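You operate a simulated robot arm through the tools that you are given. There is no shell and no other tool. Be economical: measure what you need, move in short steps, check, and stop when the job is done.

You are at the controls of a simulated robot arm. One attempt, no reset.

Task
Tap the chair's top rail home, then glue the brown peg in.
Fine: round mallet, back on the seat; glue on the peg; rail hole by the bench.

Only the result counts: the job must be done as asked and must still hold three seconds after the hand-in. Knocking over, shifting, dropping, spilling or breaking anything else fails it.

Robot
A 7-joint arm with a two-finger parallel gripper on a trunk, on a base that drives. Base frame: it is fixed to the floor where the robot stands at the start and does not move with it; the origin is under the middle of the robot, x ahead of it, y to its left, z up. Readings come in m, degrees, newtons and seconds.
With the tool pointing down near the work surface it reaches from about 0.1 to 0.74 m from the robot's upright axis, wherever it stands. Its first joint turns from -166.0 to 166.0 degrees. Places, roughly: brown peg [1.25, 0.75, 1]; glue dish [1, 0.6, 0.9]; green peg [1.25, 0.5, 1]; rail hole by the bench [0.8, 0.2, 0.9]; seat of the chair by the pegs [1, 0, 0.5]; top rail of the chair [0.8, 0, 0.9]. Payload 3.43 kg.
The tool frame sits at the grasp point between the pads (the TCP): z along the fingers, y along the line on which they close. The tips reach 0.034 m beyond it. Largest opening 0.128 m; finger width 0.024, thickness 0.012; the body of the gripper, 0.048 by 0.13 m, starts 0.096 m behind the TCP.
Orientation is that of the tool frame in the base frame, as a unit quaternion [w, x, y, z]. With the fingers straight down and closing along the base's y, the tool's x points along the base's -x, its y along +y and its z along -z.

Tools
- The arm moves only by the tool nudge_tool. Its argument "deltas" is a list of rows, each a list of 7 numbers: the turn, a rotation vector about the tool's x, y, z in units of 6 degrees (1.0 is 6 degrees), then the shift along the tool's x, y, z in units of 20 mm (1.0 is 20 mm), then the gripper command, from -1 (fully open) to 1 (shut), values between in proportion. In form: [[ax, ay, az, tx, ty, tz, hand], ...]. A call has 1 to 8 rows; each row shifts and turns the commanded pose from where the row before left it, along the tool's axes as they then stand. A call with a number of a shift or a turn outside -1 to 1 is refused whole. A row lasts 0.2 s, in which the tool goes at most 0.05 m and 8.6 degrees; a call with a longer step from one row to the next is refused whole, and so is a gripper value outside its range. Where a pose cannot be reached the arm comes as near as it can. A force on the tool above 40 N (or 10 N above the force at the start of the call, whichever is more), or a blocked arm, ends the call early, and 0.2 s more pass. The fingers move at their own pace (about 0.153 m/s each) and stop on an object; they squeeze with about 27 N. The grip force told is the motor's: it shows also when the fingers shut on nothing. Time passes only in rows, and 0.2 s behind the last, so rows that do not move let the fingers close. It gives the time, the measured TCP pose, the force on the tool (base axes), the opening and the grip force at its end, in the units of the frame above (readings bear some noise), with the torque about the TCP (base axes, N m) and any sound that the robot's microphone picked up.
- Cameras (640 x 400 px; columns grow to the right, rows downward): "scene" is now at [0.1915, -0.0188, 1.5707]; the picture's right is [0.42, -0.91, -0.00], its down [-0.59, -0.28, -0.76] and it looks along [0.69, 0.32, -0.65] (base axes); focal length 280 px, centre (320, 200). "wrist" rides on the gripper at [0.076, -0.011, -0.16] in the tool frame; the picture's right is [0.15, 0.99, 0.00], its down [-0.88, 0.13, -0.46] and it looks along [-0.45, 0.07, 0.89] (tool axes); focal length 234 px, centre (320, 200).
- get_image(camera): a new picture of that camera. No time passes.
- drive_base(legs): drives the robot by 1 to 6 legs, each [ahead, turn to the left] in m and degrees, along the robot's own axes; the way and the turn of a leg run together, so that a leg with both is an arc; at most 1.5 m and 180 degrees a leg. The arm and the cameras ride along, it lands a little off, and it stops where it bumps. It gives what a move gives.
- turn_head(pan, tilt): turns the head with the scene camera to pan (to the left, within 132 degrees either way) and tilt (down, from -29 to 69), counted from straight ahead of the robot. It gives what a move gives.
- measure_at(camera, pixels): for up to 12 pixels [column, row] of the newest picture of that camera ("zoom" is the newest enlarged one), the place [x, y, z] in the base frame of the surface seen there, good to about 0.002 m, but the place of the scene camera against the robot may be out by one fixed shift of up to 0.025 m in any direction. No time passes.
- inspect(camera, box): a new picture of the part [left, top, right, bottom] of that camera's present view, enlarged. No time passes.
- finish_job(): hands the job in; it is judged then, once.

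Work in short steps. Measure before you move; look again where a grasp or a placing could have gone wrong, and mend it. You have 80 turns and 60 pictures in all, those below and enlarged ones among them. Open the gripper and draw the arm clear of the work before you hand the job in, unless the task says otherwise; then end with one line.

The tools are called after "Emit:" by a JSON object that holds its "method" and its "body". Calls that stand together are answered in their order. nudge_tool: Moves the arm, as the interface text tells. Its arguments: {"type":"object","properties":{"deltas":{"type":"array","items":{"type":"array","items":{"type":"number"}}}},"required":["deltas"]} The other tools are called the same way: drive_base (legs) drives the base; turn_head (pan, tilt) turns the head that bears the scene camera; get_image (camera) takes a picture; measure_at (camera, pixels) gives the place of the surface under pixels of a picture; inspect (camera, box) takes an enlarged picture of a part of a camera's view; finish_job () hands the job in.

At the start:

```text
time: 0.0
ee_pos: [0.7835, 0.1405, 1.1824]
orientation: [0.0, -0.03, 1.0, 0.0]
force: [0.7, -0.7, -0.4]
torque: [0.16, 0.07, 0.0]
width: 0.1282
finger_force: 0.1
robot x, y, heading: [0.0031, -0.0403, 2.5]
head pan, tilt: [22.4, 40.7]
```

scene: 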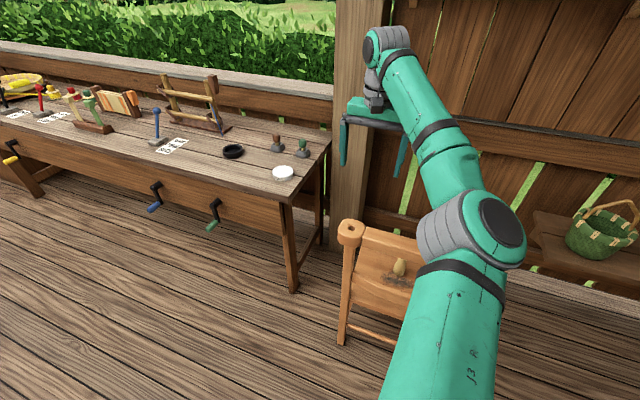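
wrist: 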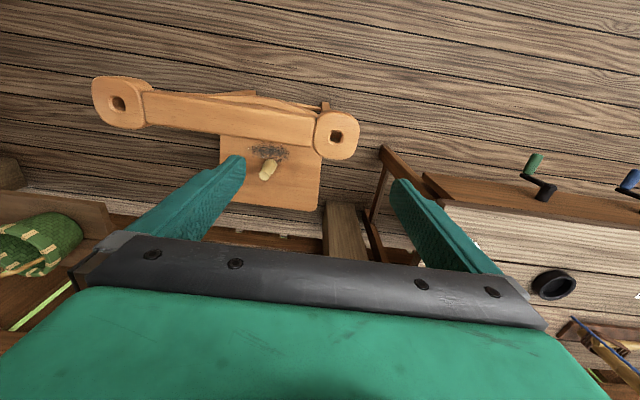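

The scene picture shows the bench with two pegs near (278,145) and (303,150), two dishes (233,151 black; 283,172 white), and a chair with a mallet on its seat at (399,268). I enlarge both views.

Emit:
{"method": "inspect", "body": {"camera": "scene", "box": [140, 100, 340, 225]}}

Emit:
{"method": "inspect", "body": {"camera": "wrist", "box": [80, 60, 400, 260]}}

Emit:
{"method": "inspect", "body": {"camera": "scene", "box": [320, 200, 480, 300]}}

```text
3.20 times, centred on (240, 162) of scene
```

zoom: 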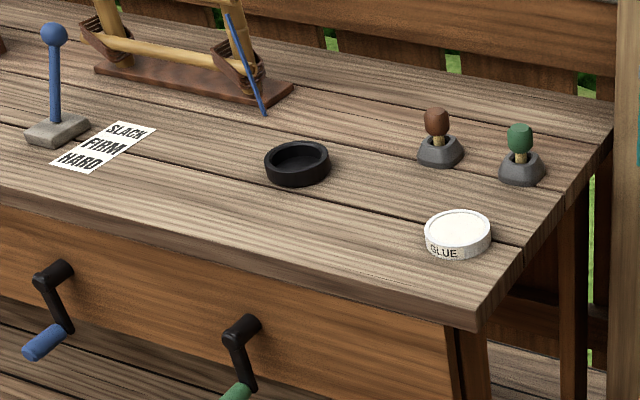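

```text
2.00 times, centred on (240, 160) of wrist
```

zoom: 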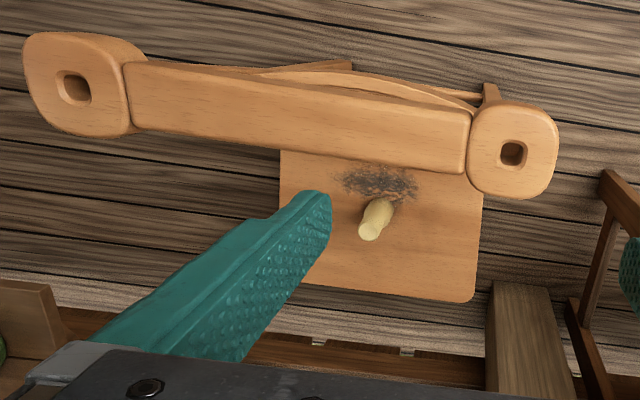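

```text
4.00 times, centred on (400, 250) of scene
```

zoom: 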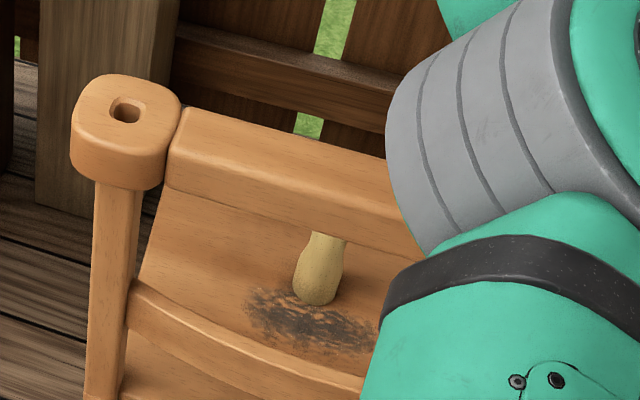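

I measure the rail ears, the rail ends, the thing on the seat, and the bench parts.

Emit:
{"method": "get_image", "body": {"camera": "wrist"}}

Emit:
{"method": "measure_at", "body": {"camera": "wrist", "pixels": [[102, 110], [130, 90], [160, 110], [300, 125], [325, 140], [350, 140], [336, 120], [268, 168], [278, 155], [240, 190], [300, 195], [117, 104]]}}

Emit:
{"method": "measure_at", "body": {"camera": "scene", "pixels": [[277, 136], [275, 148], [302, 142], [302, 153], [283, 170], [283, 178], [233, 148], [290, 190], [352, 222], [370, 230], [400, 263], [397, 274]]}}

```text
54 pictures are left
```

wrist: 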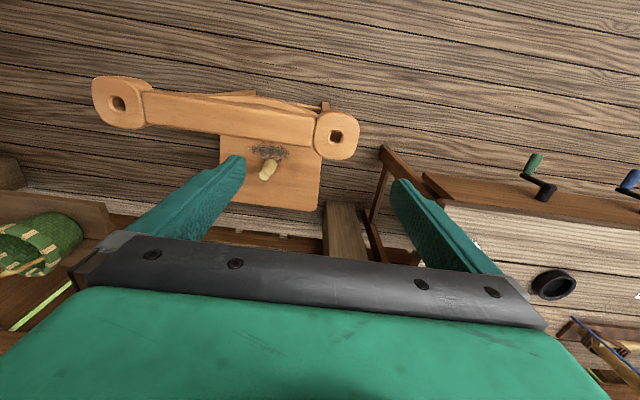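

```text
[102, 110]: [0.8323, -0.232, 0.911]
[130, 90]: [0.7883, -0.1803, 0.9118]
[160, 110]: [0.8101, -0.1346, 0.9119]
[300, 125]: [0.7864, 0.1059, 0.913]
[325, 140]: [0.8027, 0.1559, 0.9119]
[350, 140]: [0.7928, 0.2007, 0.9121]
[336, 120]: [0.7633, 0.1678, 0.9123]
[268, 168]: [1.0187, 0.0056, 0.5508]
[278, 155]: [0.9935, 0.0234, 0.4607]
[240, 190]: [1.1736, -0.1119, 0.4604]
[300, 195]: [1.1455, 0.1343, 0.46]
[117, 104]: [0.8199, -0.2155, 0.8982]
```

```text
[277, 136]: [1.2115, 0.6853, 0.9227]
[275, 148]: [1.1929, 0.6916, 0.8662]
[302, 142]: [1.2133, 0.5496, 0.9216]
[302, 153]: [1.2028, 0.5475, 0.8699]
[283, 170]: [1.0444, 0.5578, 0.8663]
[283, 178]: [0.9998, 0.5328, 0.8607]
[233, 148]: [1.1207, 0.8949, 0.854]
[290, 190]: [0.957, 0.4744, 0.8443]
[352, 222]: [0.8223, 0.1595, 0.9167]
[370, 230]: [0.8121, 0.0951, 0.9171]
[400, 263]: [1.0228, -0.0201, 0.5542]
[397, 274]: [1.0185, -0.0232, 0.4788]
```

The thing on the seat is about 9 cm tall, which makes me unsure that it is the mallet; I look at the right half of the surroundings with the head.

Emit:
{"method": "turn_head", "body": {"pan": -25, "tilt": 40}}

Emit:
{"method": "get_image", "body": {"camera": "scene"}}

Emit:
{"method": "inspect", "body": {"camera": "wrist", "box": [220, 130, 320, 210]}}

```text
time: 1.1
ee_pos: [0.7831, 0.1423, 1.184]
orientation: [-0.001, -0.03, 1.0, 0.0]
force: [-0.1, -0.1, -0.7]
torque: [-0.01, -0.01, 0.01]
width: 0.1278
finger_force: 0.1
robot x, y, heading: [0.0022, -0.0402, 2.5]
head pan, tilt: [-25.0, 40.0]
```

```text
53 pictures are left
```

scene: 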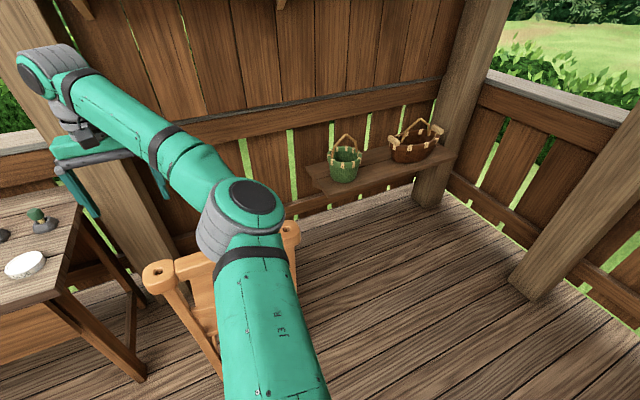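

```text
5.00 times, centred on (270, 170) of wrist
```

zoom: 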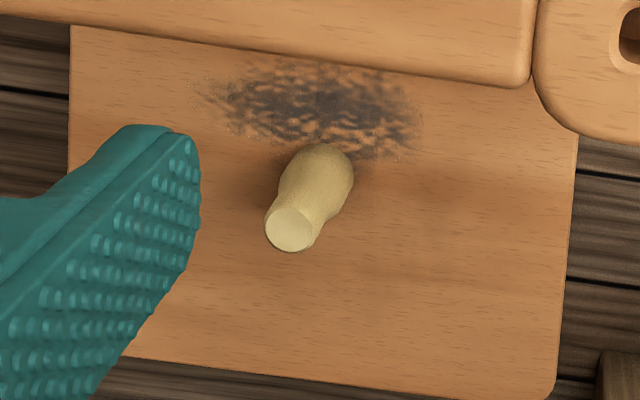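

It looks like a turned round carver's mallet standing head down. I check the left end of the bench for rival mallets.

Emit:
{"method": "turn_head", "body": {"pan": 60, "tilt": 30}}

Emit:
{"method": "get_image", "body": {"camera": "scene"}}

```text
time: 2.7
ee_pos: [0.7829, 0.1408, 1.1839]
orientation: [-0.001, -0.03, 1.0, 0.0]
force: [0.3, 0.3, -0.2]
torque: [0.03, 0.03, 0.01]
width: 0.1281
finger_force: 0.1
robot x, y, heading: [0.0002, -0.0448, 2.6]
head pan, tilt: [60.0, 30.0]
```

```text
51 pictures are left
```

scene: 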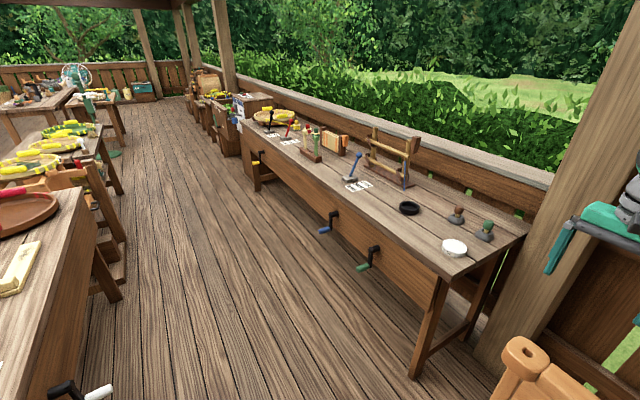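

No rival mallet in view, so the round mallet on the seat is the one. It is out of reach from here and behind the rail, so I go round to the right side of the chair: turn left, drive backwards (arm trailing, clear of the wall), then turn to face the chair.

Emit:
{"method": "drive_base", "body": {"legs": [[0, 140], [-0.93, 0], [0, -88]]}}

Emit:
{"method": "turn_head", "body": {"pan": 10, "tilt": 45}}

Emit:
{"method": "get_image", "body": {"camera": "scene"}}

Emit:
{"method": "get_image", "body": {"camera": "wrist"}}

```text
time: 18.4
ee_pos: [1.0706, 0.1501, 1.1833]
orientation: [-0.001, -0.474, 0.881, 0.0]
force: [0.5, -0.3, 0.0]
torque: [0.01, 0.02, 0.03]
width: 0.1279
finger_force: 0.1
robot x, y, heading: [0.7433, -0.5845, 55.6]
head pan, tilt: [60.0, 30.0]
```

```text
time: 19.6
ee_pos: [1.0708, 0.1499, 1.1832]
orientation: [-0.001, -0.474, 0.88, 0.0]
force: [0.7, 0.2, 0.4]
torque: [-0.02, -0.02, 0.03]
width: 0.128
finger_force: 0.0
robot x, y, heading: [0.7444, -0.5817, 55.7]
head pan, tilt: [10.0, 45.0]
```

```text
50 pictures are left
```

scene: 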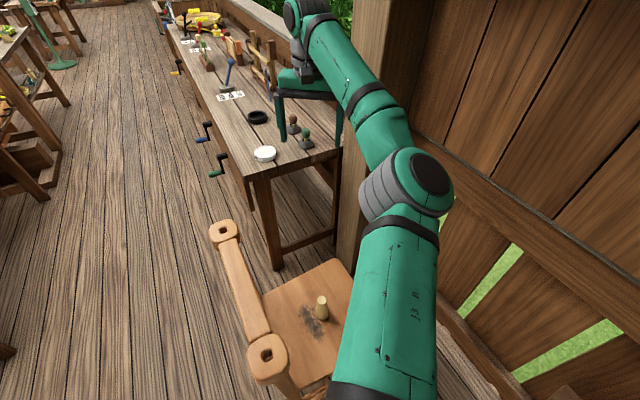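

```text
49 pictures are left
```

wrist: 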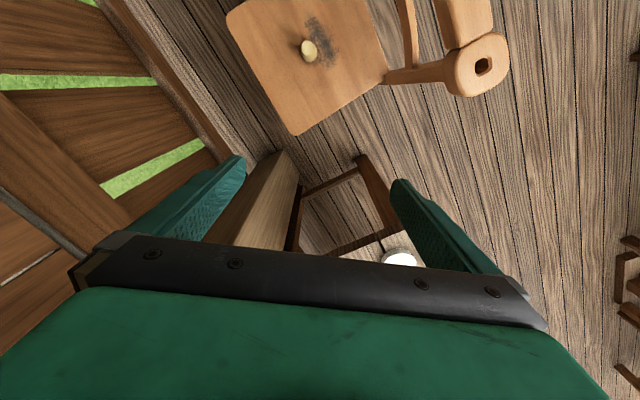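

The drive landed well; the mallet is at (308,50) in the wrist view and the whole chair is in sight. I enlarge the rail and measure.

Emit:
{"method": "measure_at", "body": {"camera": "wrist", "pixels": [[308, 44], [309, 55], [303, 58], [345, 60], [484, 60], [484, 85], [262, 25], [295, 130], [385, 70], [430, 68]]}}

Emit:
{"method": "measure_at", "body": {"camera": "scene", "pixels": [[321, 298], [322, 315], [340, 300], [335, 265], [370, 210], [500, 250]]}}

Emit:
{"method": "inspect", "body": {"camera": "scene", "box": [200, 210, 360, 400]}}

Emit:
{"method": "inspect", "body": {"camera": "wrist", "box": [280, 0, 520, 150]}}

```text
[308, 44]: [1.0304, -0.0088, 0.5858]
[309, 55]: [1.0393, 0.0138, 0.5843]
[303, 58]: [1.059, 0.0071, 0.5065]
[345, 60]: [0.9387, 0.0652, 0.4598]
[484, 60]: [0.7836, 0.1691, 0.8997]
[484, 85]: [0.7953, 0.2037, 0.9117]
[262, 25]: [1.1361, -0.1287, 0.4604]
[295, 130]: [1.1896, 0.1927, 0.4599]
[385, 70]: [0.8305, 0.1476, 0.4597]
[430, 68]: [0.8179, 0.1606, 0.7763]
```

```text
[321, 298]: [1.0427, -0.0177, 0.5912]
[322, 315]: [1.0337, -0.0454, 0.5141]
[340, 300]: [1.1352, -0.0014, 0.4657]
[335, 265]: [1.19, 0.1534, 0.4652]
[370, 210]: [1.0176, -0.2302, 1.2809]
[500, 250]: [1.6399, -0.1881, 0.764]
```

```text
2.11 times, centred on (280, 305) of scene
```

zoom: 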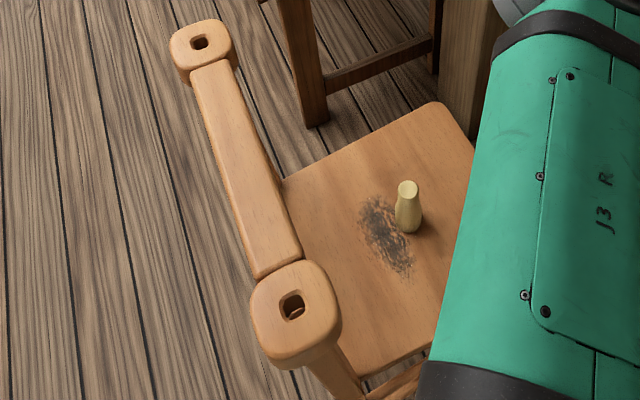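

```text
2.67 times, centred on (400, 75) of wrist
```

zoom: 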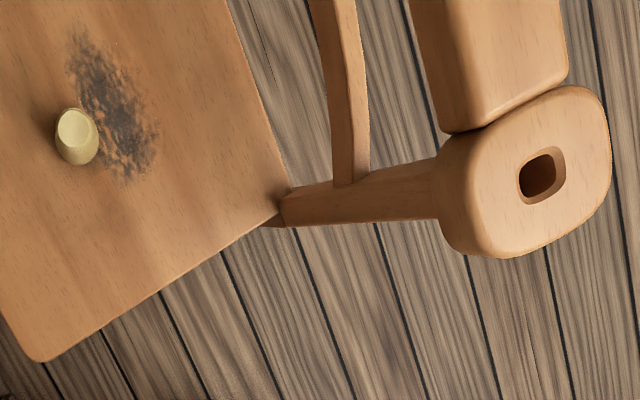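

The mallet stands at about (1.035, 0.003), from z 0.46 to 0.586. I move over it while starting down.

Emit:
{"method": "nudge_tool", "body": {"deltas": [[0, 0, 0, 0.89, -0.32, 1, -1], [0, 0, 0, 0.89, -0.32, 1, -1], [0, 0, 0, 0.89, -0.32, 1, -1], [0, 0, 0, 0.89, -0.32, 1, -1], [0, 0, 0, 0.89, -0.32, 1, -1], [0, 0, 0, 0.89, -0.32, 1, -1], [0, 0, 0, 0.89, -0.32, 1, -1], [0, 0, 0, 0.89, -0.32, 1, -1]]}}

Emit:
{"method": "nudge_tool", "body": {"deltas": [[0, 0, 0, 0, 0, 1, -1], [0, 0, 0, 0, 0, 1, -1], [0, 0, 0, 0, 0, 1, -1], [0, 0, 0, 0, 0, 1, -1], [0, 0, 0, 0, 0, 1, -1], [0, 0, 0, 0, 0, 1, -1], [0, 0, 0, 0, 0, 1, -1], [0, 0, 0, 0, 0, 1, -1]]}}

Emit:
{"method": "get_image", "body": {"camera": "wrist"}}

Emit:
{"method": "get_image", "body": {"camera": "scene"}}

```text
time: 21.4
ee_pos: [1.0334, 0.0016, 1.0236]
orientation: [0.0, -0.474, 0.881, 0.001]
force: [-0.7, -0.3, -0.6]
torque: [0.0, -0.02, 0.01]
width: 0.128
finger_force: 0.1
robot x, y, heading: [0.7461, -0.5858, 55.5]
head pan, tilt: [10.0, 45.0]
```

```text
time: 23.2
ee_pos: [1.0336, 0.003, 0.8628]
orientation: [0.0, -0.474, 0.881, 0.0]
force: [-0.7, 0.5, -0.2]
torque: [0.0, 0.03, 0.0]
width: 0.128
finger_force: 0.2
robot x, y, heading: [0.7481, -0.5842, 55.6]
head pan, tilt: [10.0, 45.0]
```

```text
46 pictures are left
```

wrist: 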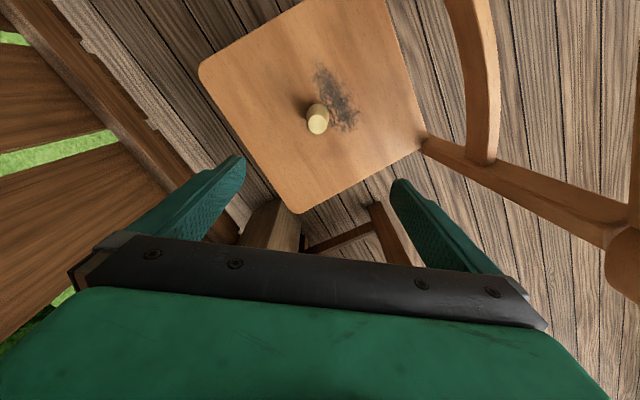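

```text
45 pictures are left
```

scene: 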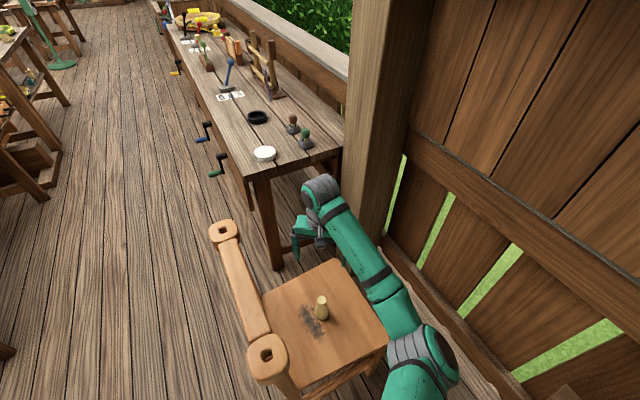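

The forearm comes in from the front-right side of the seat; I check its height, the wall distance, and the mallet centre.

Emit:
{"method": "measure_at", "body": {"camera": "scene", "pixels": [[430, 355], [395, 305], [350, 240], [322, 190], [312, 240], [296, 260], [500, 330], [420, 265], [385, 340]]}}

Emit:
{"method": "measure_at", "body": {"camera": "wrist", "pixels": [[317, 114], [319, 125], [311, 120], [325, 120], [314, 130], [308, 112]]}}

```text
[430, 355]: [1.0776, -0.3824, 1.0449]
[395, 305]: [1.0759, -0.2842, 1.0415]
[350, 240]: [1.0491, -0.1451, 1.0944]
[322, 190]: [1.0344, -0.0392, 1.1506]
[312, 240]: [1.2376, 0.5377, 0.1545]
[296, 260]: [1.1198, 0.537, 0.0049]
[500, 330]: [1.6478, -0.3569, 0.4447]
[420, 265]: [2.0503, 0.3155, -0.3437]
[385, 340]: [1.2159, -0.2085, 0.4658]
```

```text
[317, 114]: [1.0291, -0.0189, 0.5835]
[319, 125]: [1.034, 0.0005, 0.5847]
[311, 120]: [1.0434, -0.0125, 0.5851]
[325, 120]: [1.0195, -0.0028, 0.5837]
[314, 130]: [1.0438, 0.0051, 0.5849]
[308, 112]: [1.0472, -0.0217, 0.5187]
```

The forearm's underside stays well above the seat at the grasp height. Top centre of the mallet is about (1.032,-0.007); I correct and descend.

Emit:
{"method": "nudge_tool", "body": {"deltas": [[0, 0, 0, 0.45, -0.2, 1, -1], [0, 0, 0, 0, 0, 1, -1], [0, 0, 0, 0, 0, 1, -1], [0, 0, 0, 0, 0, 1, -1], [0, 0, 0, 0, 0, 1, -1], [0, 0, 0, 0, 0, 1, -1], [0, 0, 0, 0, 0, 1, -1], [0, 0, 0, 0, 0, 1, -1]]}}

Emit:
{"method": "get_image", "body": {"camera": "wrist"}}

Emit:
{"method": "get_image", "body": {"camera": "scene"}}

```text
time: 25.0
ee_pos: [1.0318, -0.0063, 0.7039]
orientation: [0.0, -0.474, 0.88, 0.0]
force: [0.7, 0.7, -0.9]
torque: [-0.01, 0.03, -0.01]
width: 0.128
finger_force: 0.1
robot x, y, heading: [0.7512, -0.5815, 55.7]
head pan, tilt: [10.0, 45.0]
```

```text
44 pictures are left
```

wrist: 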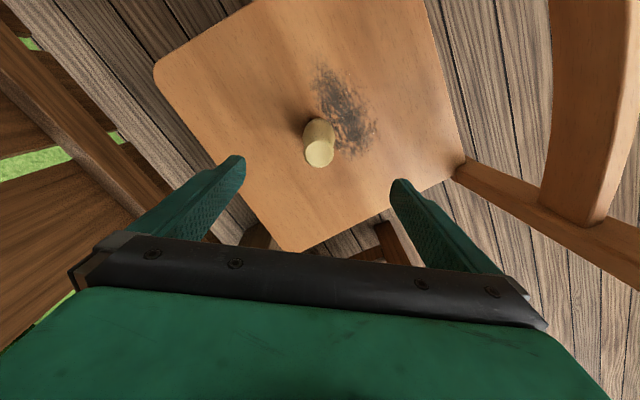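

```text
43 pictures are left
```

scene: 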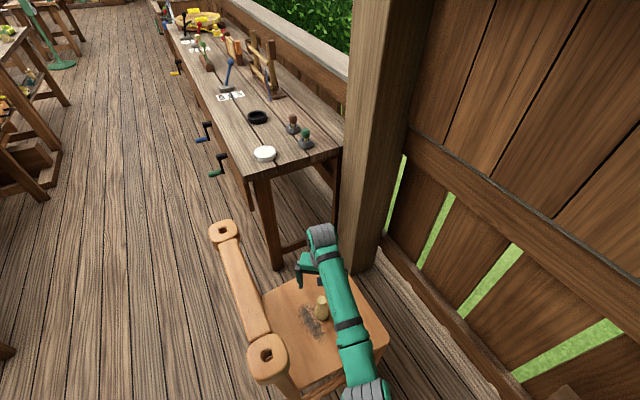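

Lined up; I check the forearm/elbow height before the last 14 cm.

Emit:
{"method": "measure_at", "body": {"camera": "scene", "pixels": [[365, 395], [355, 345], [340, 295], [323, 235], [305, 275], [386, 345]]}}

Emit:
{"method": "measure_at", "body": {"camera": "wrist", "pixels": [[318, 144], [319, 162], [308, 154], [331, 152]]}}

```text
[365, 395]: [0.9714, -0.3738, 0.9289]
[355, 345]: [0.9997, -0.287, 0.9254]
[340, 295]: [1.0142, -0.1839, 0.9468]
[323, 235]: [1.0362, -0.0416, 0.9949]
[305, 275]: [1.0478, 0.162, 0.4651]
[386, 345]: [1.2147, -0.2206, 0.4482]
```

```text
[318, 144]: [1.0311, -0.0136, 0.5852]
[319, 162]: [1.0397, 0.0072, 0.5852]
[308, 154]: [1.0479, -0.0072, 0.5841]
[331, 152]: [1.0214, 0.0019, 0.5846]
```

Forearm clear (about 0.2 m over the seat), mallet centre (1.034,-0.003). Descend to TCP z 0.567 and close.

Emit:
{"method": "nudge_tool", "body": {"deltas": [[0, 0, 0, -0.15, 0, 1, -1], [0, 0, 0, 0, 0, 1, -1], [0, 0, 0, 0, 0, 1, -1], [0, 0, 0, 0, 0, 1, -1], [0, 0, 0, 0, 0, 1, -1], [0, 0, 0, 0, 0, 1, -1], [0, 0, 0, 0, 0, 0.8, -1], [0, 0, 0, 0, 0, 0, -1]]}}

Emit:
{"method": "nudge_tool", "body": {"deltas": [[0, 0, 0, 0, 0, 0, 1], [0, 0, 0, 0, 0, 0, 1], [0, 0, 0, 0, 0, 0, 1], [0, 0, 0, 0, 0, 0, 1], [0, 0, 0, 0, 0, 0, 1]]}}

Emit:
{"method": "get_image", "body": {"camera": "wrist"}}

```text
time: 26.8
ee_pos: [1.0349, -0.0043, 0.5654]
orientation: [0.0, -0.474, 0.881, -0.001]
force: [-0.3, 0.2, 0.6]
torque: [0.03, -0.02, -0.02]
width: 0.1281
finger_force: 0.1
robot x, y, heading: [0.7478, -0.5828, 55.7]
head pan, tilt: [10.0, 45.0]
```

```text
time: 28.0
ee_pos: [1.0349, -0.0046, 0.565]
orientation: [-0.002, -0.474, 0.881, -0.001]
force: [2.1, -0.2, 0.2]
torque: [-0.01, -0.07, -0.05]
width: 0.038
finger_force: 27.3
robot x, y, heading: [0.7473, -0.5831, 55.7]
head pan, tilt: [10.0, 45.0]
```

```text
42 pictures are left
```

wrist: 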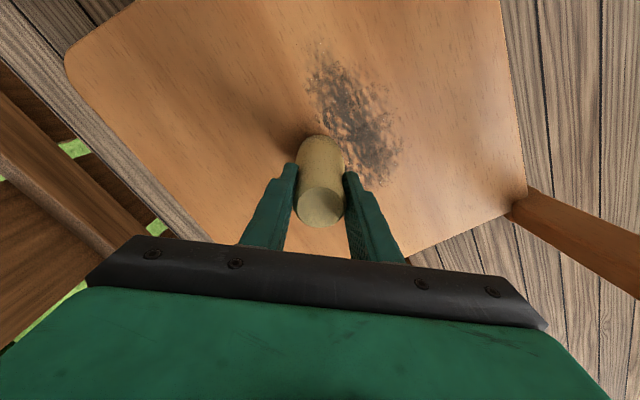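

Gripped at 38 mm width with 27 N. I lift straight up, then drift toward the rail above its height.

Emit:
{"method": "nudge_tool", "body": {"deltas": [[0, 0, 0, 0, 0, -1, 1], [0, 0, 0, 0, 0, -1, 1], [0, 0, 0, 0, 0, -1, 1], [0, 0, 0, 0, 0, -1, 1], [0, 0, 0, 0, 0, -1, 1], [0, 0, 0, 0, 0, -1, 1], [0, 0, 0, 0, 0, -1, 1], [0, 0, 0, 0, 0, -1, 1]]}}

Emit:
{"method": "nudge_tool", "body": {"deltas": [[0, 0, 0, 0, 0, -1, 1], [0, 0, 0, 0, 0, -1, 1], [0, 0, 0, 0, 0, -1, 1], [0, 0, 0, 0, 0, -1, 1], [0, 0, 0, 0, 0, -1, 1], [0, 0, 0, 0, 0, -1, 1], [0, 0, 0, 0, 0, -1, 1], [0, 0, 0, 0, 0, -1, 1]]}}

Emit:
{"method": "nudge_tool", "body": {"deltas": [[0, 0, 0, 0, 0, -1, 1], [0, 0, 0, 0, 0, -1, 1], [0, 0, 0, 0, 0, -1, 1], [0, 0, 0, 0, 0, -1, 1], [0, 0, 0, 0, 0, -1, 1], [0, 0, 0, 0.6, 0.8, -1, 1], [0, 0, 0, 0.6, 0.8, -1, 1], [0, 0, 0, 0.6, 0.8, -1, 1]]}}

Emit:
{"method": "get_image", "body": {"camera": "scene"}}

Emit:
{"method": "get_image", "body": {"camera": "wrist"}}

```text
time: 29.8
ee_pos: [1.034, -0.006, 0.7281]
orientation: [-0.001, -0.474, 0.88, -0.001]
force: [-0.3, 0.0, -3.3]
torque: [0.01, 0.02, 0.01]
width: 0.0378
finger_force: 26.9
robot x, y, heading: [0.7486, -0.5817, 55.6]
head pan, tilt: [10.0, 45.0]
```

```text
time: 31.6
ee_pos: [1.0345, -0.0041, 0.8867]
orientation: [-0.001, -0.474, 0.881, 0.0]
force: [0.2, 0.4, -3.5]
torque: [-0.02, -0.04, 0.0]
width: 0.0384
finger_force: 26.9
robot x, y, heading: [0.7454, -0.5779, 55.5]
head pan, tilt: [10.0, 45.0]
```

```text
time: 33.4
ee_pos: [0.9737, -0.0107, 1.0477]
orientation: [0.0, -0.475, 0.88, 0.0]
force: [-0.4, -0.9, -3.4]
torque: [-0.05, 0.04, -0.01]
width: 0.0383
finger_force: 27.1
robot x, y, heading: [0.7459, -0.5838, 55.6]
head pan, tilt: [10.0, 45.0]
```

```text
41 pictures are left
```

scene: 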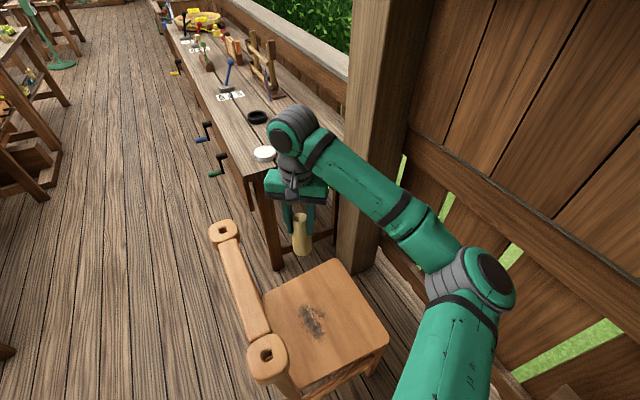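

```text
40 pictures are left
```

wrist: 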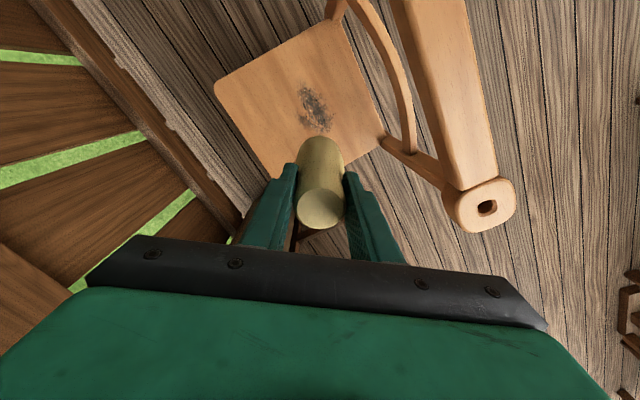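

Mallet is held upright. Move over the rail middle (0.805,-0.02) with the mallet's foot about 7 cm above it, and record the rail's heights.

Emit:
{"method": "measure_at", "body": {"camera": "scene", "pixels": [[222, 222], [228, 245], [245, 290], [260, 325], [256, 345], [266, 370], [280, 345], [222, 238]]}}

Emit:
{"method": "nudge_tool", "body": {"deltas": [[0, 0, 0, 0.63, 0.85, -0.28, 1], [0, 0, 0, 0.63, 0.85, -0.28, 1], [0, 0, 0, 0.63, 0.85, -0.28, 1], [0, 0, 0, 0.63, 0.85, -0.28, 1], [0, 0, 0, 0.63, 0.85, -0.28, 1], [0, 0, 0, 0.63, 0.85, -0.28, 1], [0, 0, 0, 0.63, 0.85, -0.28, 1], [0, 0, 0, 0.63, 0.85, -0.28, 1]]}}

Emit:
{"method": "inspect", "body": {"camera": "scene", "box": [180, 190, 380, 400]}}

Emit:
{"method": "get_image", "body": {"camera": "wrist"}}

```text
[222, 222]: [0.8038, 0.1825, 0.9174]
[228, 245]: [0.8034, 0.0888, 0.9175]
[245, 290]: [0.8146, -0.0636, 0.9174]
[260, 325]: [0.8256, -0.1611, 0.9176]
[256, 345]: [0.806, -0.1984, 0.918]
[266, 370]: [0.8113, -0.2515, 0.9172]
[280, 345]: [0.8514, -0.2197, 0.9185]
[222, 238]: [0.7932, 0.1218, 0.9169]
```

```text
time: 35.2
ee_pos: [0.8048, -0.0163, 1.0908]
orientation: [0.0, -0.474, 0.88, 0.0]
force: [0.1, 0.2, -3.0]
torque: [0.0, 0.04, -0.02]
width: 0.0382
finger_force: 27.6
robot x, y, heading: [0.7472, -0.584, 55.6]
head pan, tilt: [10.0, 45.0]
```

```text
1.90 times, centred on (280, 295) of scene
```

zoom: 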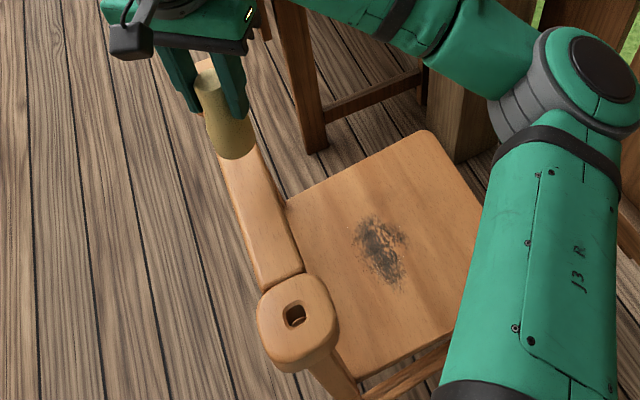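

```text
38 pictures are left
```

wrist: 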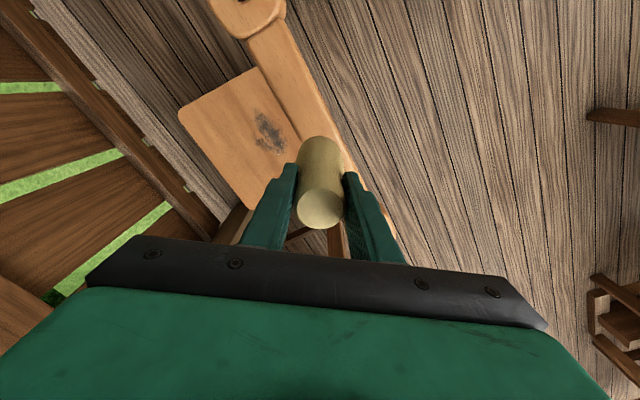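

Mallet is centred over the rail. First tap: 8 cm down at full pace (about 6 mm past contact), then back up.

Emit:
{"method": "nudge_tool", "body": {"deltas": [[0, 0, 0, 0, 0, 1, 1], [0, 0, 0, 0, 0, 1, 1], [0, 0, 0, 0, 0, 1, 1], [0, 0, 0, 0, 0, 1, 1], [0, 0, 0, 0, 0, -1, 1], [0, 0, 0, 0, 0, -1, 1]]}}

Emit:
{"method": "inspect", "body": {"camera": "scene", "box": [180, 190, 380, 400]}}

Emit:
{"method": "measure_at", "body": {"camera": "scene", "pixels": [[260, 325], [256, 345], [266, 370], [280, 345]]}}

```text
time: 36.6
ee_pos: [0.8068, -0.0177, 1.0517]
orientation: [-0.001, -0.474, 0.88, 0.0]
force: [0.0, -0.2, -3.3]
torque: [-0.01, 0.01, 0.03]
width: 0.0382
finger_force: 27.3
robot x, y, heading: [0.7499, -0.5832, 55.7]
head pan, tilt: [10.0, 45.0]
```

```text
1.90 times, centred on (280, 295) of scene
```

zoom: 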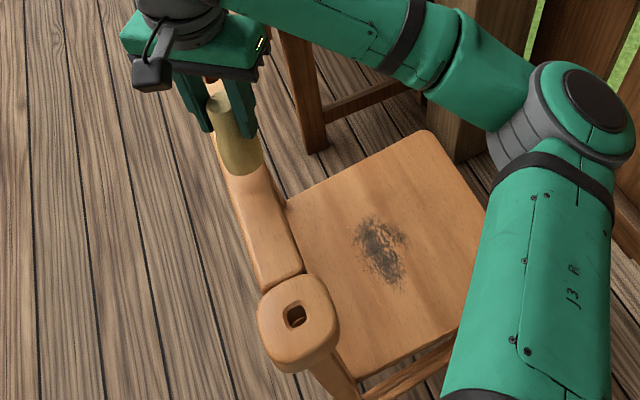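

```text
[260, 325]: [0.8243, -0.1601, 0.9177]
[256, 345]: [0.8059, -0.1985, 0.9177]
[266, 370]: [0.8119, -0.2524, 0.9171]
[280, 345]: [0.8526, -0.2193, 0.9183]
```

No sound and no force stop: probably not quite contact. Tap again, 15 mm past the estimated contact.

Emit:
{"method": "nudge_tool", "body": {"deltas": [[0, 0, 0, 0, 0, 1, 1], [0, 0, 0, 0, 0, 1, 1], [0, 0, 0, 0, 0, 1, 1], [0, 0, 0, 0, 0, -1, 1], [0, 0, 0, 0, 0, -1, 1], [0, 0, 0, 0, 0, -1, 1]]}}

Emit:
{"method": "inspect", "body": {"camera": "scene", "box": [180, 190, 380, 400]}}

Emit:
{"method": "measure_at", "body": {"camera": "scene", "pixels": [[260, 325], [256, 345], [266, 370], [280, 345]]}}

```text
time: 37.4
ee_pos: [0.8082, -0.0163, 1.0029]
orientation: [0.001, -0.475, 0.88, 0.003]
force: [0.5, -1.2, 6.2]
torque: [0.02, -0.07, 0.02]
width: 0.0393
finger_force: 27.1
robot x, y, heading: [0.7441, -0.5825, 55.7]
head pan, tilt: [10.0, 45.0]
stopped in row 3: the force on the tool passed its limit at 79 N (the readings are from after the stop); the commanded pose is now the measured one
```

```text
1.90 times, centred on (280, 295) of scene
```

zoom: 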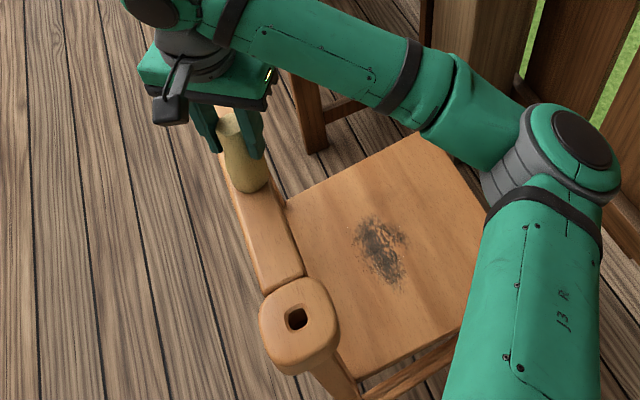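

```text
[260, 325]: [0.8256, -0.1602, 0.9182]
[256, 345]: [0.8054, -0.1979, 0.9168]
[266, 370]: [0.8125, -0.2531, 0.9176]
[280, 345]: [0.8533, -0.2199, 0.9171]
```

Hit registered (79 N) and the near ear shifted slightly; its hole now looks clear. I lift off and re-measure the rail.

Emit:
{"method": "nudge_tool", "body": {"deltas": [[0, 0, 0, 0, 0, -1, 1], [0, 0, 0, 0, 0, -1, 1], [0, 0, 0, 0, 0, -1, 1], [0, 0, 0, 0, 0, -1, 1]]}}

Emit:
{"method": "get_image", "body": {"camera": "wrist"}}

Emit:
{"method": "inspect", "body": {"camera": "scene", "box": [220, 310, 320, 400]}}

Emit:
{"method": "measure_at", "body": {"camera": "scene", "pixels": [[260, 325], [256, 345], [266, 370], [280, 345], [250, 300], [265, 325], [258, 340], [274, 362]]}}

Emit:
{"method": "measure_at", "body": {"camera": "wrist", "pixels": [[260, 8], [275, 40], [290, 70], [300, 100], [310, 120], [320, 145], [250, 170]]}}

```text
time: 38.4
ee_pos: [0.8091, -0.0164, 1.0838]
orientation: [0.001, -0.474, 0.881, 0.004]
force: [0.0, 0.4, -3.5]
torque: [-0.01, 0.03, 0.01]
width: 0.0389
finger_force: 27.1
robot x, y, heading: [0.7485, -0.5845, 55.6]
head pan, tilt: [10.0, 45.0]
```

```text
35 pictures are left
```

wrist: 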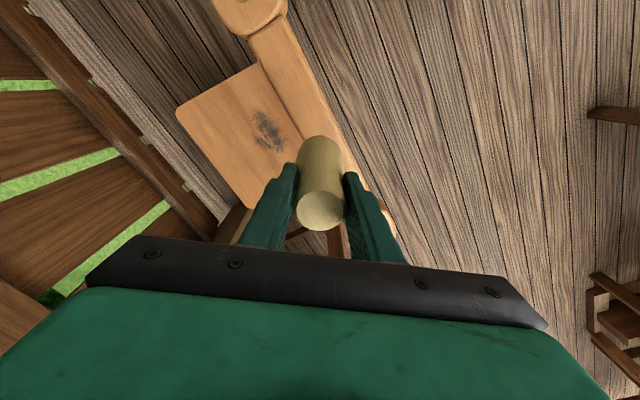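

```text
4.44 times, centred on (270, 355) of scene
```

zoom: 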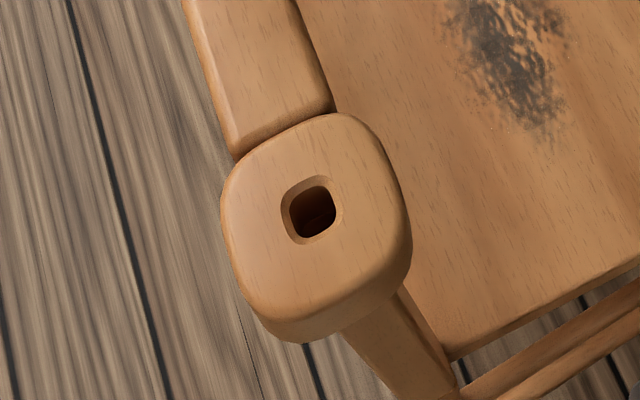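

```text
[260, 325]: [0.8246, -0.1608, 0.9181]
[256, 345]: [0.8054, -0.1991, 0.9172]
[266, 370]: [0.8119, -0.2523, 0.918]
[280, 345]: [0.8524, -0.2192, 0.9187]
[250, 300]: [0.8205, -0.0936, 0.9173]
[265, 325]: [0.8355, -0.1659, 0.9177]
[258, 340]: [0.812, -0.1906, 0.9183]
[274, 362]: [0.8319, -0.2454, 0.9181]
```

```text
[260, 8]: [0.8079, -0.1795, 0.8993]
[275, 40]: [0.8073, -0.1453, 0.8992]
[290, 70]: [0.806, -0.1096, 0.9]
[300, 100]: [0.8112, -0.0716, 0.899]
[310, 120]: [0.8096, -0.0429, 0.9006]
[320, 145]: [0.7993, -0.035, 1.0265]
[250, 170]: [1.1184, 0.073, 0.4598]
```

Rail top went from z 0.912 to 0.8995 by the wrist camera: 12 mm down and level. I tap again to see whether it is home.

Emit:
{"method": "nudge_tool", "body": {"deltas": [[0, 0, 0, 0, 0, 1, 1], [0, 0, 0, 0, 0, 1, 1], [0, 0, 0, 0, 0, 1, 1], [0, 0, 0, 0, 0, 1, 1], [0, 0, 0, 0, 0, 0.6, 1], [0, 0, 0, 0, 0, -1, 1], [0, 0, 0, 0, 0, -1, 1]]}}

Emit:
{"method": "nudge_tool", "body": {"deltas": [[0, 0, 0, 0, 0, -1, 1], [0, 0, 0, 0, 0, -1, 1], [0, 0, 0, 0, 0, -1, 1], [0, 0, 0, 0, 0, -1, 1]]}}

Emit:
{"method": "get_image", "body": {"camera": "wrist"}}

Emit:
{"method": "measure_at", "body": {"camera": "wrist", "pixels": [[260, 8], [275, 40], [290, 70], [300, 100], [310, 120], [250, 170]]}}

```text
time: 39.5
ee_pos: [0.8091, -0.0157, 1.0028]
orientation: [0.003, -0.474, 0.88, 0.008]
force: [-0.4, -3.2, 9.5]
torque: [0.02, 0.11, 0.04]
width: 0.0389
finger_force: 27.2
robot x, y, heading: [0.7479, -0.5782, 55.5]
head pan, tilt: [10.0, 45.0]
stopped in row 5: the force on the tool passed its limit at 61 N (the readings are from after the stop); the commanded pose is now the measured one
```

```text
time: 40.5
ee_pos: [0.8094, -0.0176, 1.0826]
orientation: [0.002, -0.474, 0.881, 0.007]
force: [0.1, 0.4, -2.6]
torque: [0.0, 0.0, 0.02]
width: 0.0393
finger_force: 26.9
robot x, y, heading: [0.7479, -0.5813, 55.7]
head pan, tilt: [10.0, 45.0]
```

```text
33 pictures are left
```

wrist: 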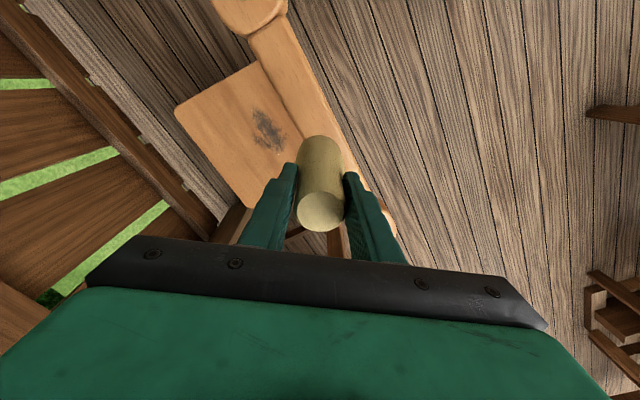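

```text
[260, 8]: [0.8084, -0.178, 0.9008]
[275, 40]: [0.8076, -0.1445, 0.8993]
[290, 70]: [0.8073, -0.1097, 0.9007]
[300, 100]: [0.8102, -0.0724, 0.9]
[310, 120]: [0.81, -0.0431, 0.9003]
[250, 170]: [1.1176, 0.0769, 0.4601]
```

No further movement: the rail sits at z 0.900, home. Now I take the mallet back over its spot on the seat (1.034,-0.003), also taking out a 0.6° tilt.

Emit:
{"method": "nudge_tool", "body": {"deltas": [[0.1, 0.1, 0, -0.75, -1, -0.3, 1], [0, 0, 0, -0.75, -1, 0, 1], [0, 0, 0, -0.75, -1, 0, 1], [0, 0, 0, -0.75, -1, 0, 1], [0, 0, 0, -0.75, -1, 0, 1], [0, 0, 0, -0.75, -1, 0, 1], [0, 0, 0, -0.75, -1, 0, 1], [0, 0, 0, -0.75, -1, 0, 1]]}}

Emit:
{"method": "nudge_tool", "body": {"deltas": [[0, 0, 0, -0.75, -1, 0.5, 1], [0, 0, 0, 0, 0, 1, 1], [0, 0, 0, 0, 0, 1, 1], [0, 0, 0, 0, 0, 1, 1], [0, 0, 0, 0, 0, 1, 1], [0, 0, 0, 0, 0, 1, 1], [0, 0, 0, 0, 0, 1, 1], [0, 0, 0, 0, 0, 1, 1]]}}

Emit:
{"method": "nudge_tool", "body": {"deltas": [[0, 0, 0, 0, 0, 1, 1], [0, 0, 0, 0, 0, 1, 1], [0, 0, 0, 0, 0, 1, 1], [0, 0, 0, 0, 0, 1, 1], [0, 0, 0, 0, 0, 1, 1], [0, 0, 0, 0, 0, 1, 1], [0, 0, 0, 0, 0, 1, 1], [0, 0, 0, 0, 0, 1, 1]]}}

Emit:
{"method": "get_image", "body": {"camera": "wrist"}}

```text
time: 42.4
ee_pos: [1.0075, -0.0045, 1.09]
orientation: [0.0, -0.474, 0.881, 0.0]
force: [-0.3, 0.0, -2.5]
torque: [-0.02, -0.03, 0.0]
width: 0.039
finger_force: 27.3
robot x, y, heading: [0.7522, -0.5826, 56.1]
head pan, tilt: [10.0, 45.0]
```

```text
time: 44.1
ee_pos: [1.0349, -0.0028, 0.9367]
orientation: [0.0, -0.474, 0.881, 0.0]
force: [0.5, 0.1, -2.1]
torque: [0.01, 0.01, -0.03]
width: 0.039
finger_force: 26.8
robot x, y, heading: [0.7479, -0.5808, 55.8]
head pan, tilt: [10.0, 45.0]
```

```text
time: 46.0
ee_pos: [1.0341, -0.0036, 0.7772]
orientation: [0.001, -0.474, 0.88, -0.001]
force: [0.3, 0.1, -3.7]
torque: [-0.01, 0.0, 0.03]
width: 0.0387
finger_force: 27.0
robot x, y, heading: [0.7472, -0.5873, 55.8]
head pan, tilt: [10.0, 45.0]
```

```text
32 pictures are left
```

wrist: 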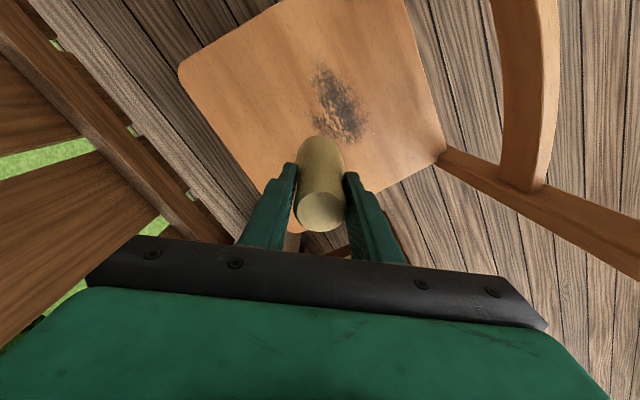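

Descend to just above the seat, then settle in small steps until contact shows.

Emit:
{"method": "nudge_tool", "body": {"deltas": [[0, 0, 0, 0, 0, 1, 1], [0, 0, 0, 0, 0, 1, 1], [0, 0, 0, 0, 0, 1, 1], [0, 0, 0, 0, 0, 1, 1], [0, 0, 0, 0, 0, 1, 1], [0, 0, 0, 0, 0, 1, 1], [0, 0, 0, 0, 0, 1, 1], [0, 0, 0, 0, 0, 1, 1]]}}

Emit:
{"method": "nudge_tool", "body": {"deltas": [[0, 0, 0, 0, 0, 1, 1], [0, 0, 0, 0, 0, 0.9, 1], [0, 0, 0, 0, 0, 0.2, 1], [0, 0, 0, 0, 0, 0.1, 1], [0, 0, 0, 0, 0, 0.1, 1], [0, 0, 0, 0, 0, 0, 1]]}}

```text
time: 47.8
ee_pos: [1.0333, -0.004, 0.6173]
orientation: [0.001, -0.474, 0.881, 0.001]
force: [-0.5, -0.9, -3.2]
torque: [-0.04, -0.01, 0.01]
width: 0.0388
finger_force: 26.8
robot x, y, heading: [0.7467, -0.5831, 55.5]
head pan, tilt: [10.0, 45.0]
```

```text
time: 49.1
ee_pos: [1.0332, -0.0034, 0.5715]
orientation: [-0.001, -0.474, 0.88, 0.0]
force: [0.3, 0.5, -3.4]
torque: [0.02, 0.0, 0.0]
width: 0.0388
finger_force: 26.6
robot x, y, heading: [0.7462, -0.5817, 55.8]
head pan, tilt: [10.0, 45.0]
```

Still hanging free (−3.4 N); continue down in 2 mm steps.

Emit:
{"method": "nudge_tool", "body": {"deltas": [[0, 0, 0, 0, 0, 0.1, 1], [0, 0, 0, 0, 0, 0.1, 1], [0, 0, 0, 0, 0, 0.1, 1], [0, 0, 0, 0, 0, 0, 1]]}}

```text
time: 50.1
ee_pos: [1.0324, -0.0019, 0.564]
orientation: [0.0, -0.474, 0.88, -0.001]
force: [-0.2, 0.2, -3.8]
torque: [0.05, -0.01, 0.01]
width: 0.039
finger_force: 26.7
robot x, y, heading: [0.7488, -0.584, 55.7]
head pan, tilt: [10.0, 45.0]
```

Emit:
{"method": "nudge_tool", "body": {"deltas": [[0, 0, 0, 0, 0, 0.05, 1], [0, 0, 0, 0, 0, 0.05, 1], [0, 0, 0, 0, 0, 0.05, 1], [0, 0, 0, 0, 0, 0, 1]]}}

Emit:
{"method": "get_image", "body": {"camera": "wrist"}}

```text
time: 51.1
ee_pos: [1.0343, -0.0026, 0.5626]
orientation: [0.0, -0.474, 0.881, 0.001]
force: [-1.3, -2.5, 6.5]
torque: [0.0, 0.11, 0.04]
width: 0.0388
finger_force: 26.8
robot x, y, heading: [0.7437, -0.5775, 55.8]
head pan, tilt: [10.0, 45.0]
```

```text
31 pictures are left
```

wrist: 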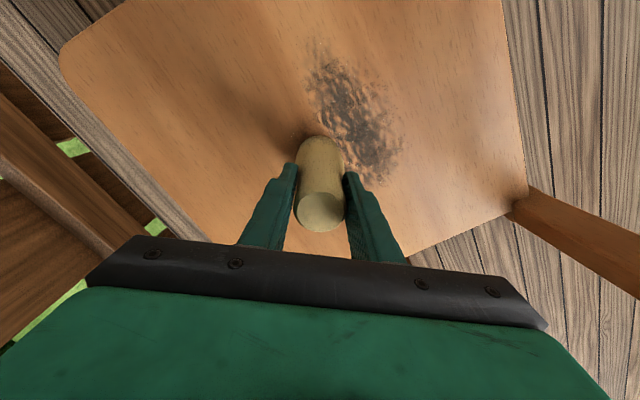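

Contact (+6.5 N): the mallet is on the seat. Open gradually, then withdraw straight up.

Emit:
{"method": "nudge_tool", "body": {"deltas": [[0, 0, 0, 0, 0, 0, 0.2], [0, 0, 0, 0, 0, 0, -0.2], [0, 0, 0, 0, 0, 0, -1], [0, 0, 0, 0, 0, 0, -1], [0, 0, 0, 0, 0, -0.5, -1], [0, 0, 0, 0, 0, -1, -1], [0, 0, 0, 0, 0, -1, -1], [0, 0, 0, 0, 0, -1, -1]]}}

Emit:
{"method": "get_image", "body": {"camera": "wrist"}}

```text
time: 53.0
ee_pos: [1.0333, -0.0034, 0.6332]
orientation: [0.0, -0.474, 0.88, 0.0]
force: [0.0, 1.2, 0.5]
torque: [0.01, -0.01, 0.05]
width: 0.1279
finger_force: 0.1
robot x, y, heading: [0.7462, -0.5827, 55.3]
head pan, tilt: [10.0, 45.0]
```

```text
30 pictures are left
```

wrist: 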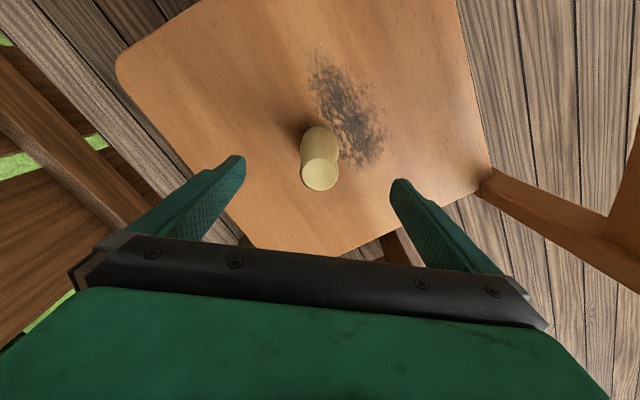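

The mallet stands back where it was. I raise the arm clear to about z 1.17 before driving.

Emit:
{"method": "nudge_tool", "body": {"deltas": [[0, 0, 0, 0, 0, -1, -1], [0, 0, 0, 0, 0, -1, -1], [0, 0, 0, 0, 0, -1, -1], [0, 0, 0, 0, 0, -1, -1], [0, 0, 0, 0, 0, -1, -1], [0, 0, 0, 0, 0, -1, -1], [0, 0, 0, 0, 0, -1, -1], [0, 0, 0, 0, 0, -1, -1]]}}

Emit:
{"method": "nudge_tool", "body": {"deltas": [[0, 0, 0, 0, 0, -1, -1], [0, 0, 0, 0, 0, -1, -1], [0, 0, 0, 0, 0, -1, -1], [0, 0, 0, 0, 0, -1, -1], [0, 0, 0, 0, 0, -1, -1], [0, 0, 0, 0, 0, -1, -1], [0, 0, 0, 0, 0, -1, -1], [0, 0, 0, 0, 0, -1, -1]]}}

Emit:
{"method": "nudge_tool", "body": {"deltas": [[0, 0, 0, 0, 0, -1, -1], [0, 0, 0, 0, 0, -1, -1], [0, 0, 0, 0, 0, -1, -1], [0, 0, 0, 0, 0, -1, -1], [0, 0, 0, 0, 0, -1, -1], [0, 0, 0, 0, 0, -1, -1], [0, 0, 0, 0, 0, -1, -1], [0, 0, 0, 0, 0, -1, -1]]}}

Emit:
{"method": "nudge_tool", "body": {"deltas": [[0, 0, 0, 0, 0, -1, -1], [0, 0, 0, 0, 0, -1, -1], [0, 0, 0, 0, 0, -1, -1]]}}

Emit:
{"method": "drive_base", "body": {"legs": [[0, 85], [0.77, 0], [0, -85], [0.72, 0], [0, -40]]}}

Emit:
{"method": "get_image", "body": {"camera": "wrist"}}

Emit:
{"method": "get_image", "body": {"camera": "scene"}}

```text
time: 54.8
ee_pos: [1.0322, -0.0054, 0.7908]
orientation: [0.0, -0.474, 0.881, 0.0]
force: [-0.2, 0.0, 0.2]
torque: [0.0, -0.03, -0.01]
width: 0.1279
finger_force: 0.0
robot x, y, heading: [0.7476, -0.5805, 55.6]
head pan, tilt: [10.0, 45.0]
```

```text
time: 56.5
ee_pos: [1.0329, -0.0039, 0.953]
orientation: [0.0, -0.473, 0.881, 0.0]
force: [0.0, 0.6, 0.3]
torque: [0.01, -0.02, 0.0]
width: 0.128
finger_force: 0.1
robot x, y, heading: [0.7494, -0.5823, 55.7]
head pan, tilt: [10.0, 45.0]
```

```text
time: 58.4
ee_pos: [1.0334, -0.0038, 1.1118]
orientation: [0.001, -0.475, 0.88, -0.001]
force: [-0.6, 0.0, -0.4]
torque: [0.0, -0.01, 0.01]
width: 0.128
finger_force: 0.0
robot x, y, heading: [0.7448, -0.5819, 55.6]
head pan, tilt: [10.0, 45.0]
```

```text
time: 59.1
ee_pos: [1.0318, -0.003, 1.1741]
orientation: [0.0, -0.474, 0.881, 0.0]
force: [-0.3, 0.0, 0.1]
torque: [0.0, 0.0, 0.03]
width: 0.1278
finger_force: 0.0
robot x, y, heading: [0.7492, -0.5831, 55.7]
head pan, tilt: [10.0, 45.0]
```

```text
time: 77.3
ee_pos: [1.1642, 0.7358, 1.1728]
orientation: [0.0, -0.129, 0.992, 0.0]
force: [0.6, 0.1, 0.5]
torque: [0.01, 0.0, 0.0]
width: 0.1278
finger_force: 0.2
robot x, y, heading: [0.5667, 0.497, 13.5]
head pan, tilt: [10.0, 45.0]
```

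```text
29 pictures are left
```

wrist: 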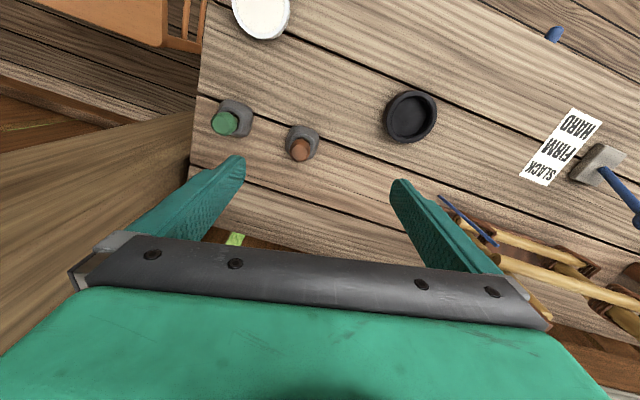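

```text
28 pictures are left
```

scene: 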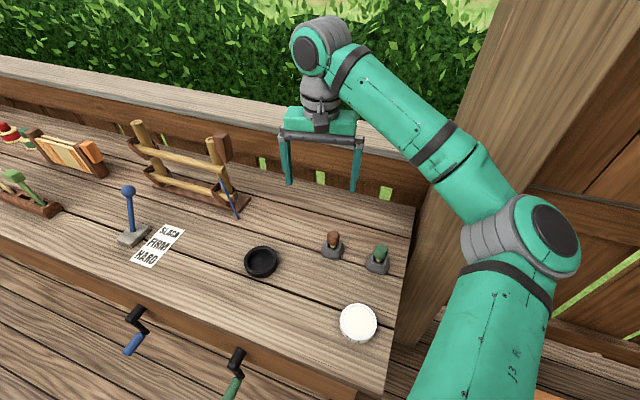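

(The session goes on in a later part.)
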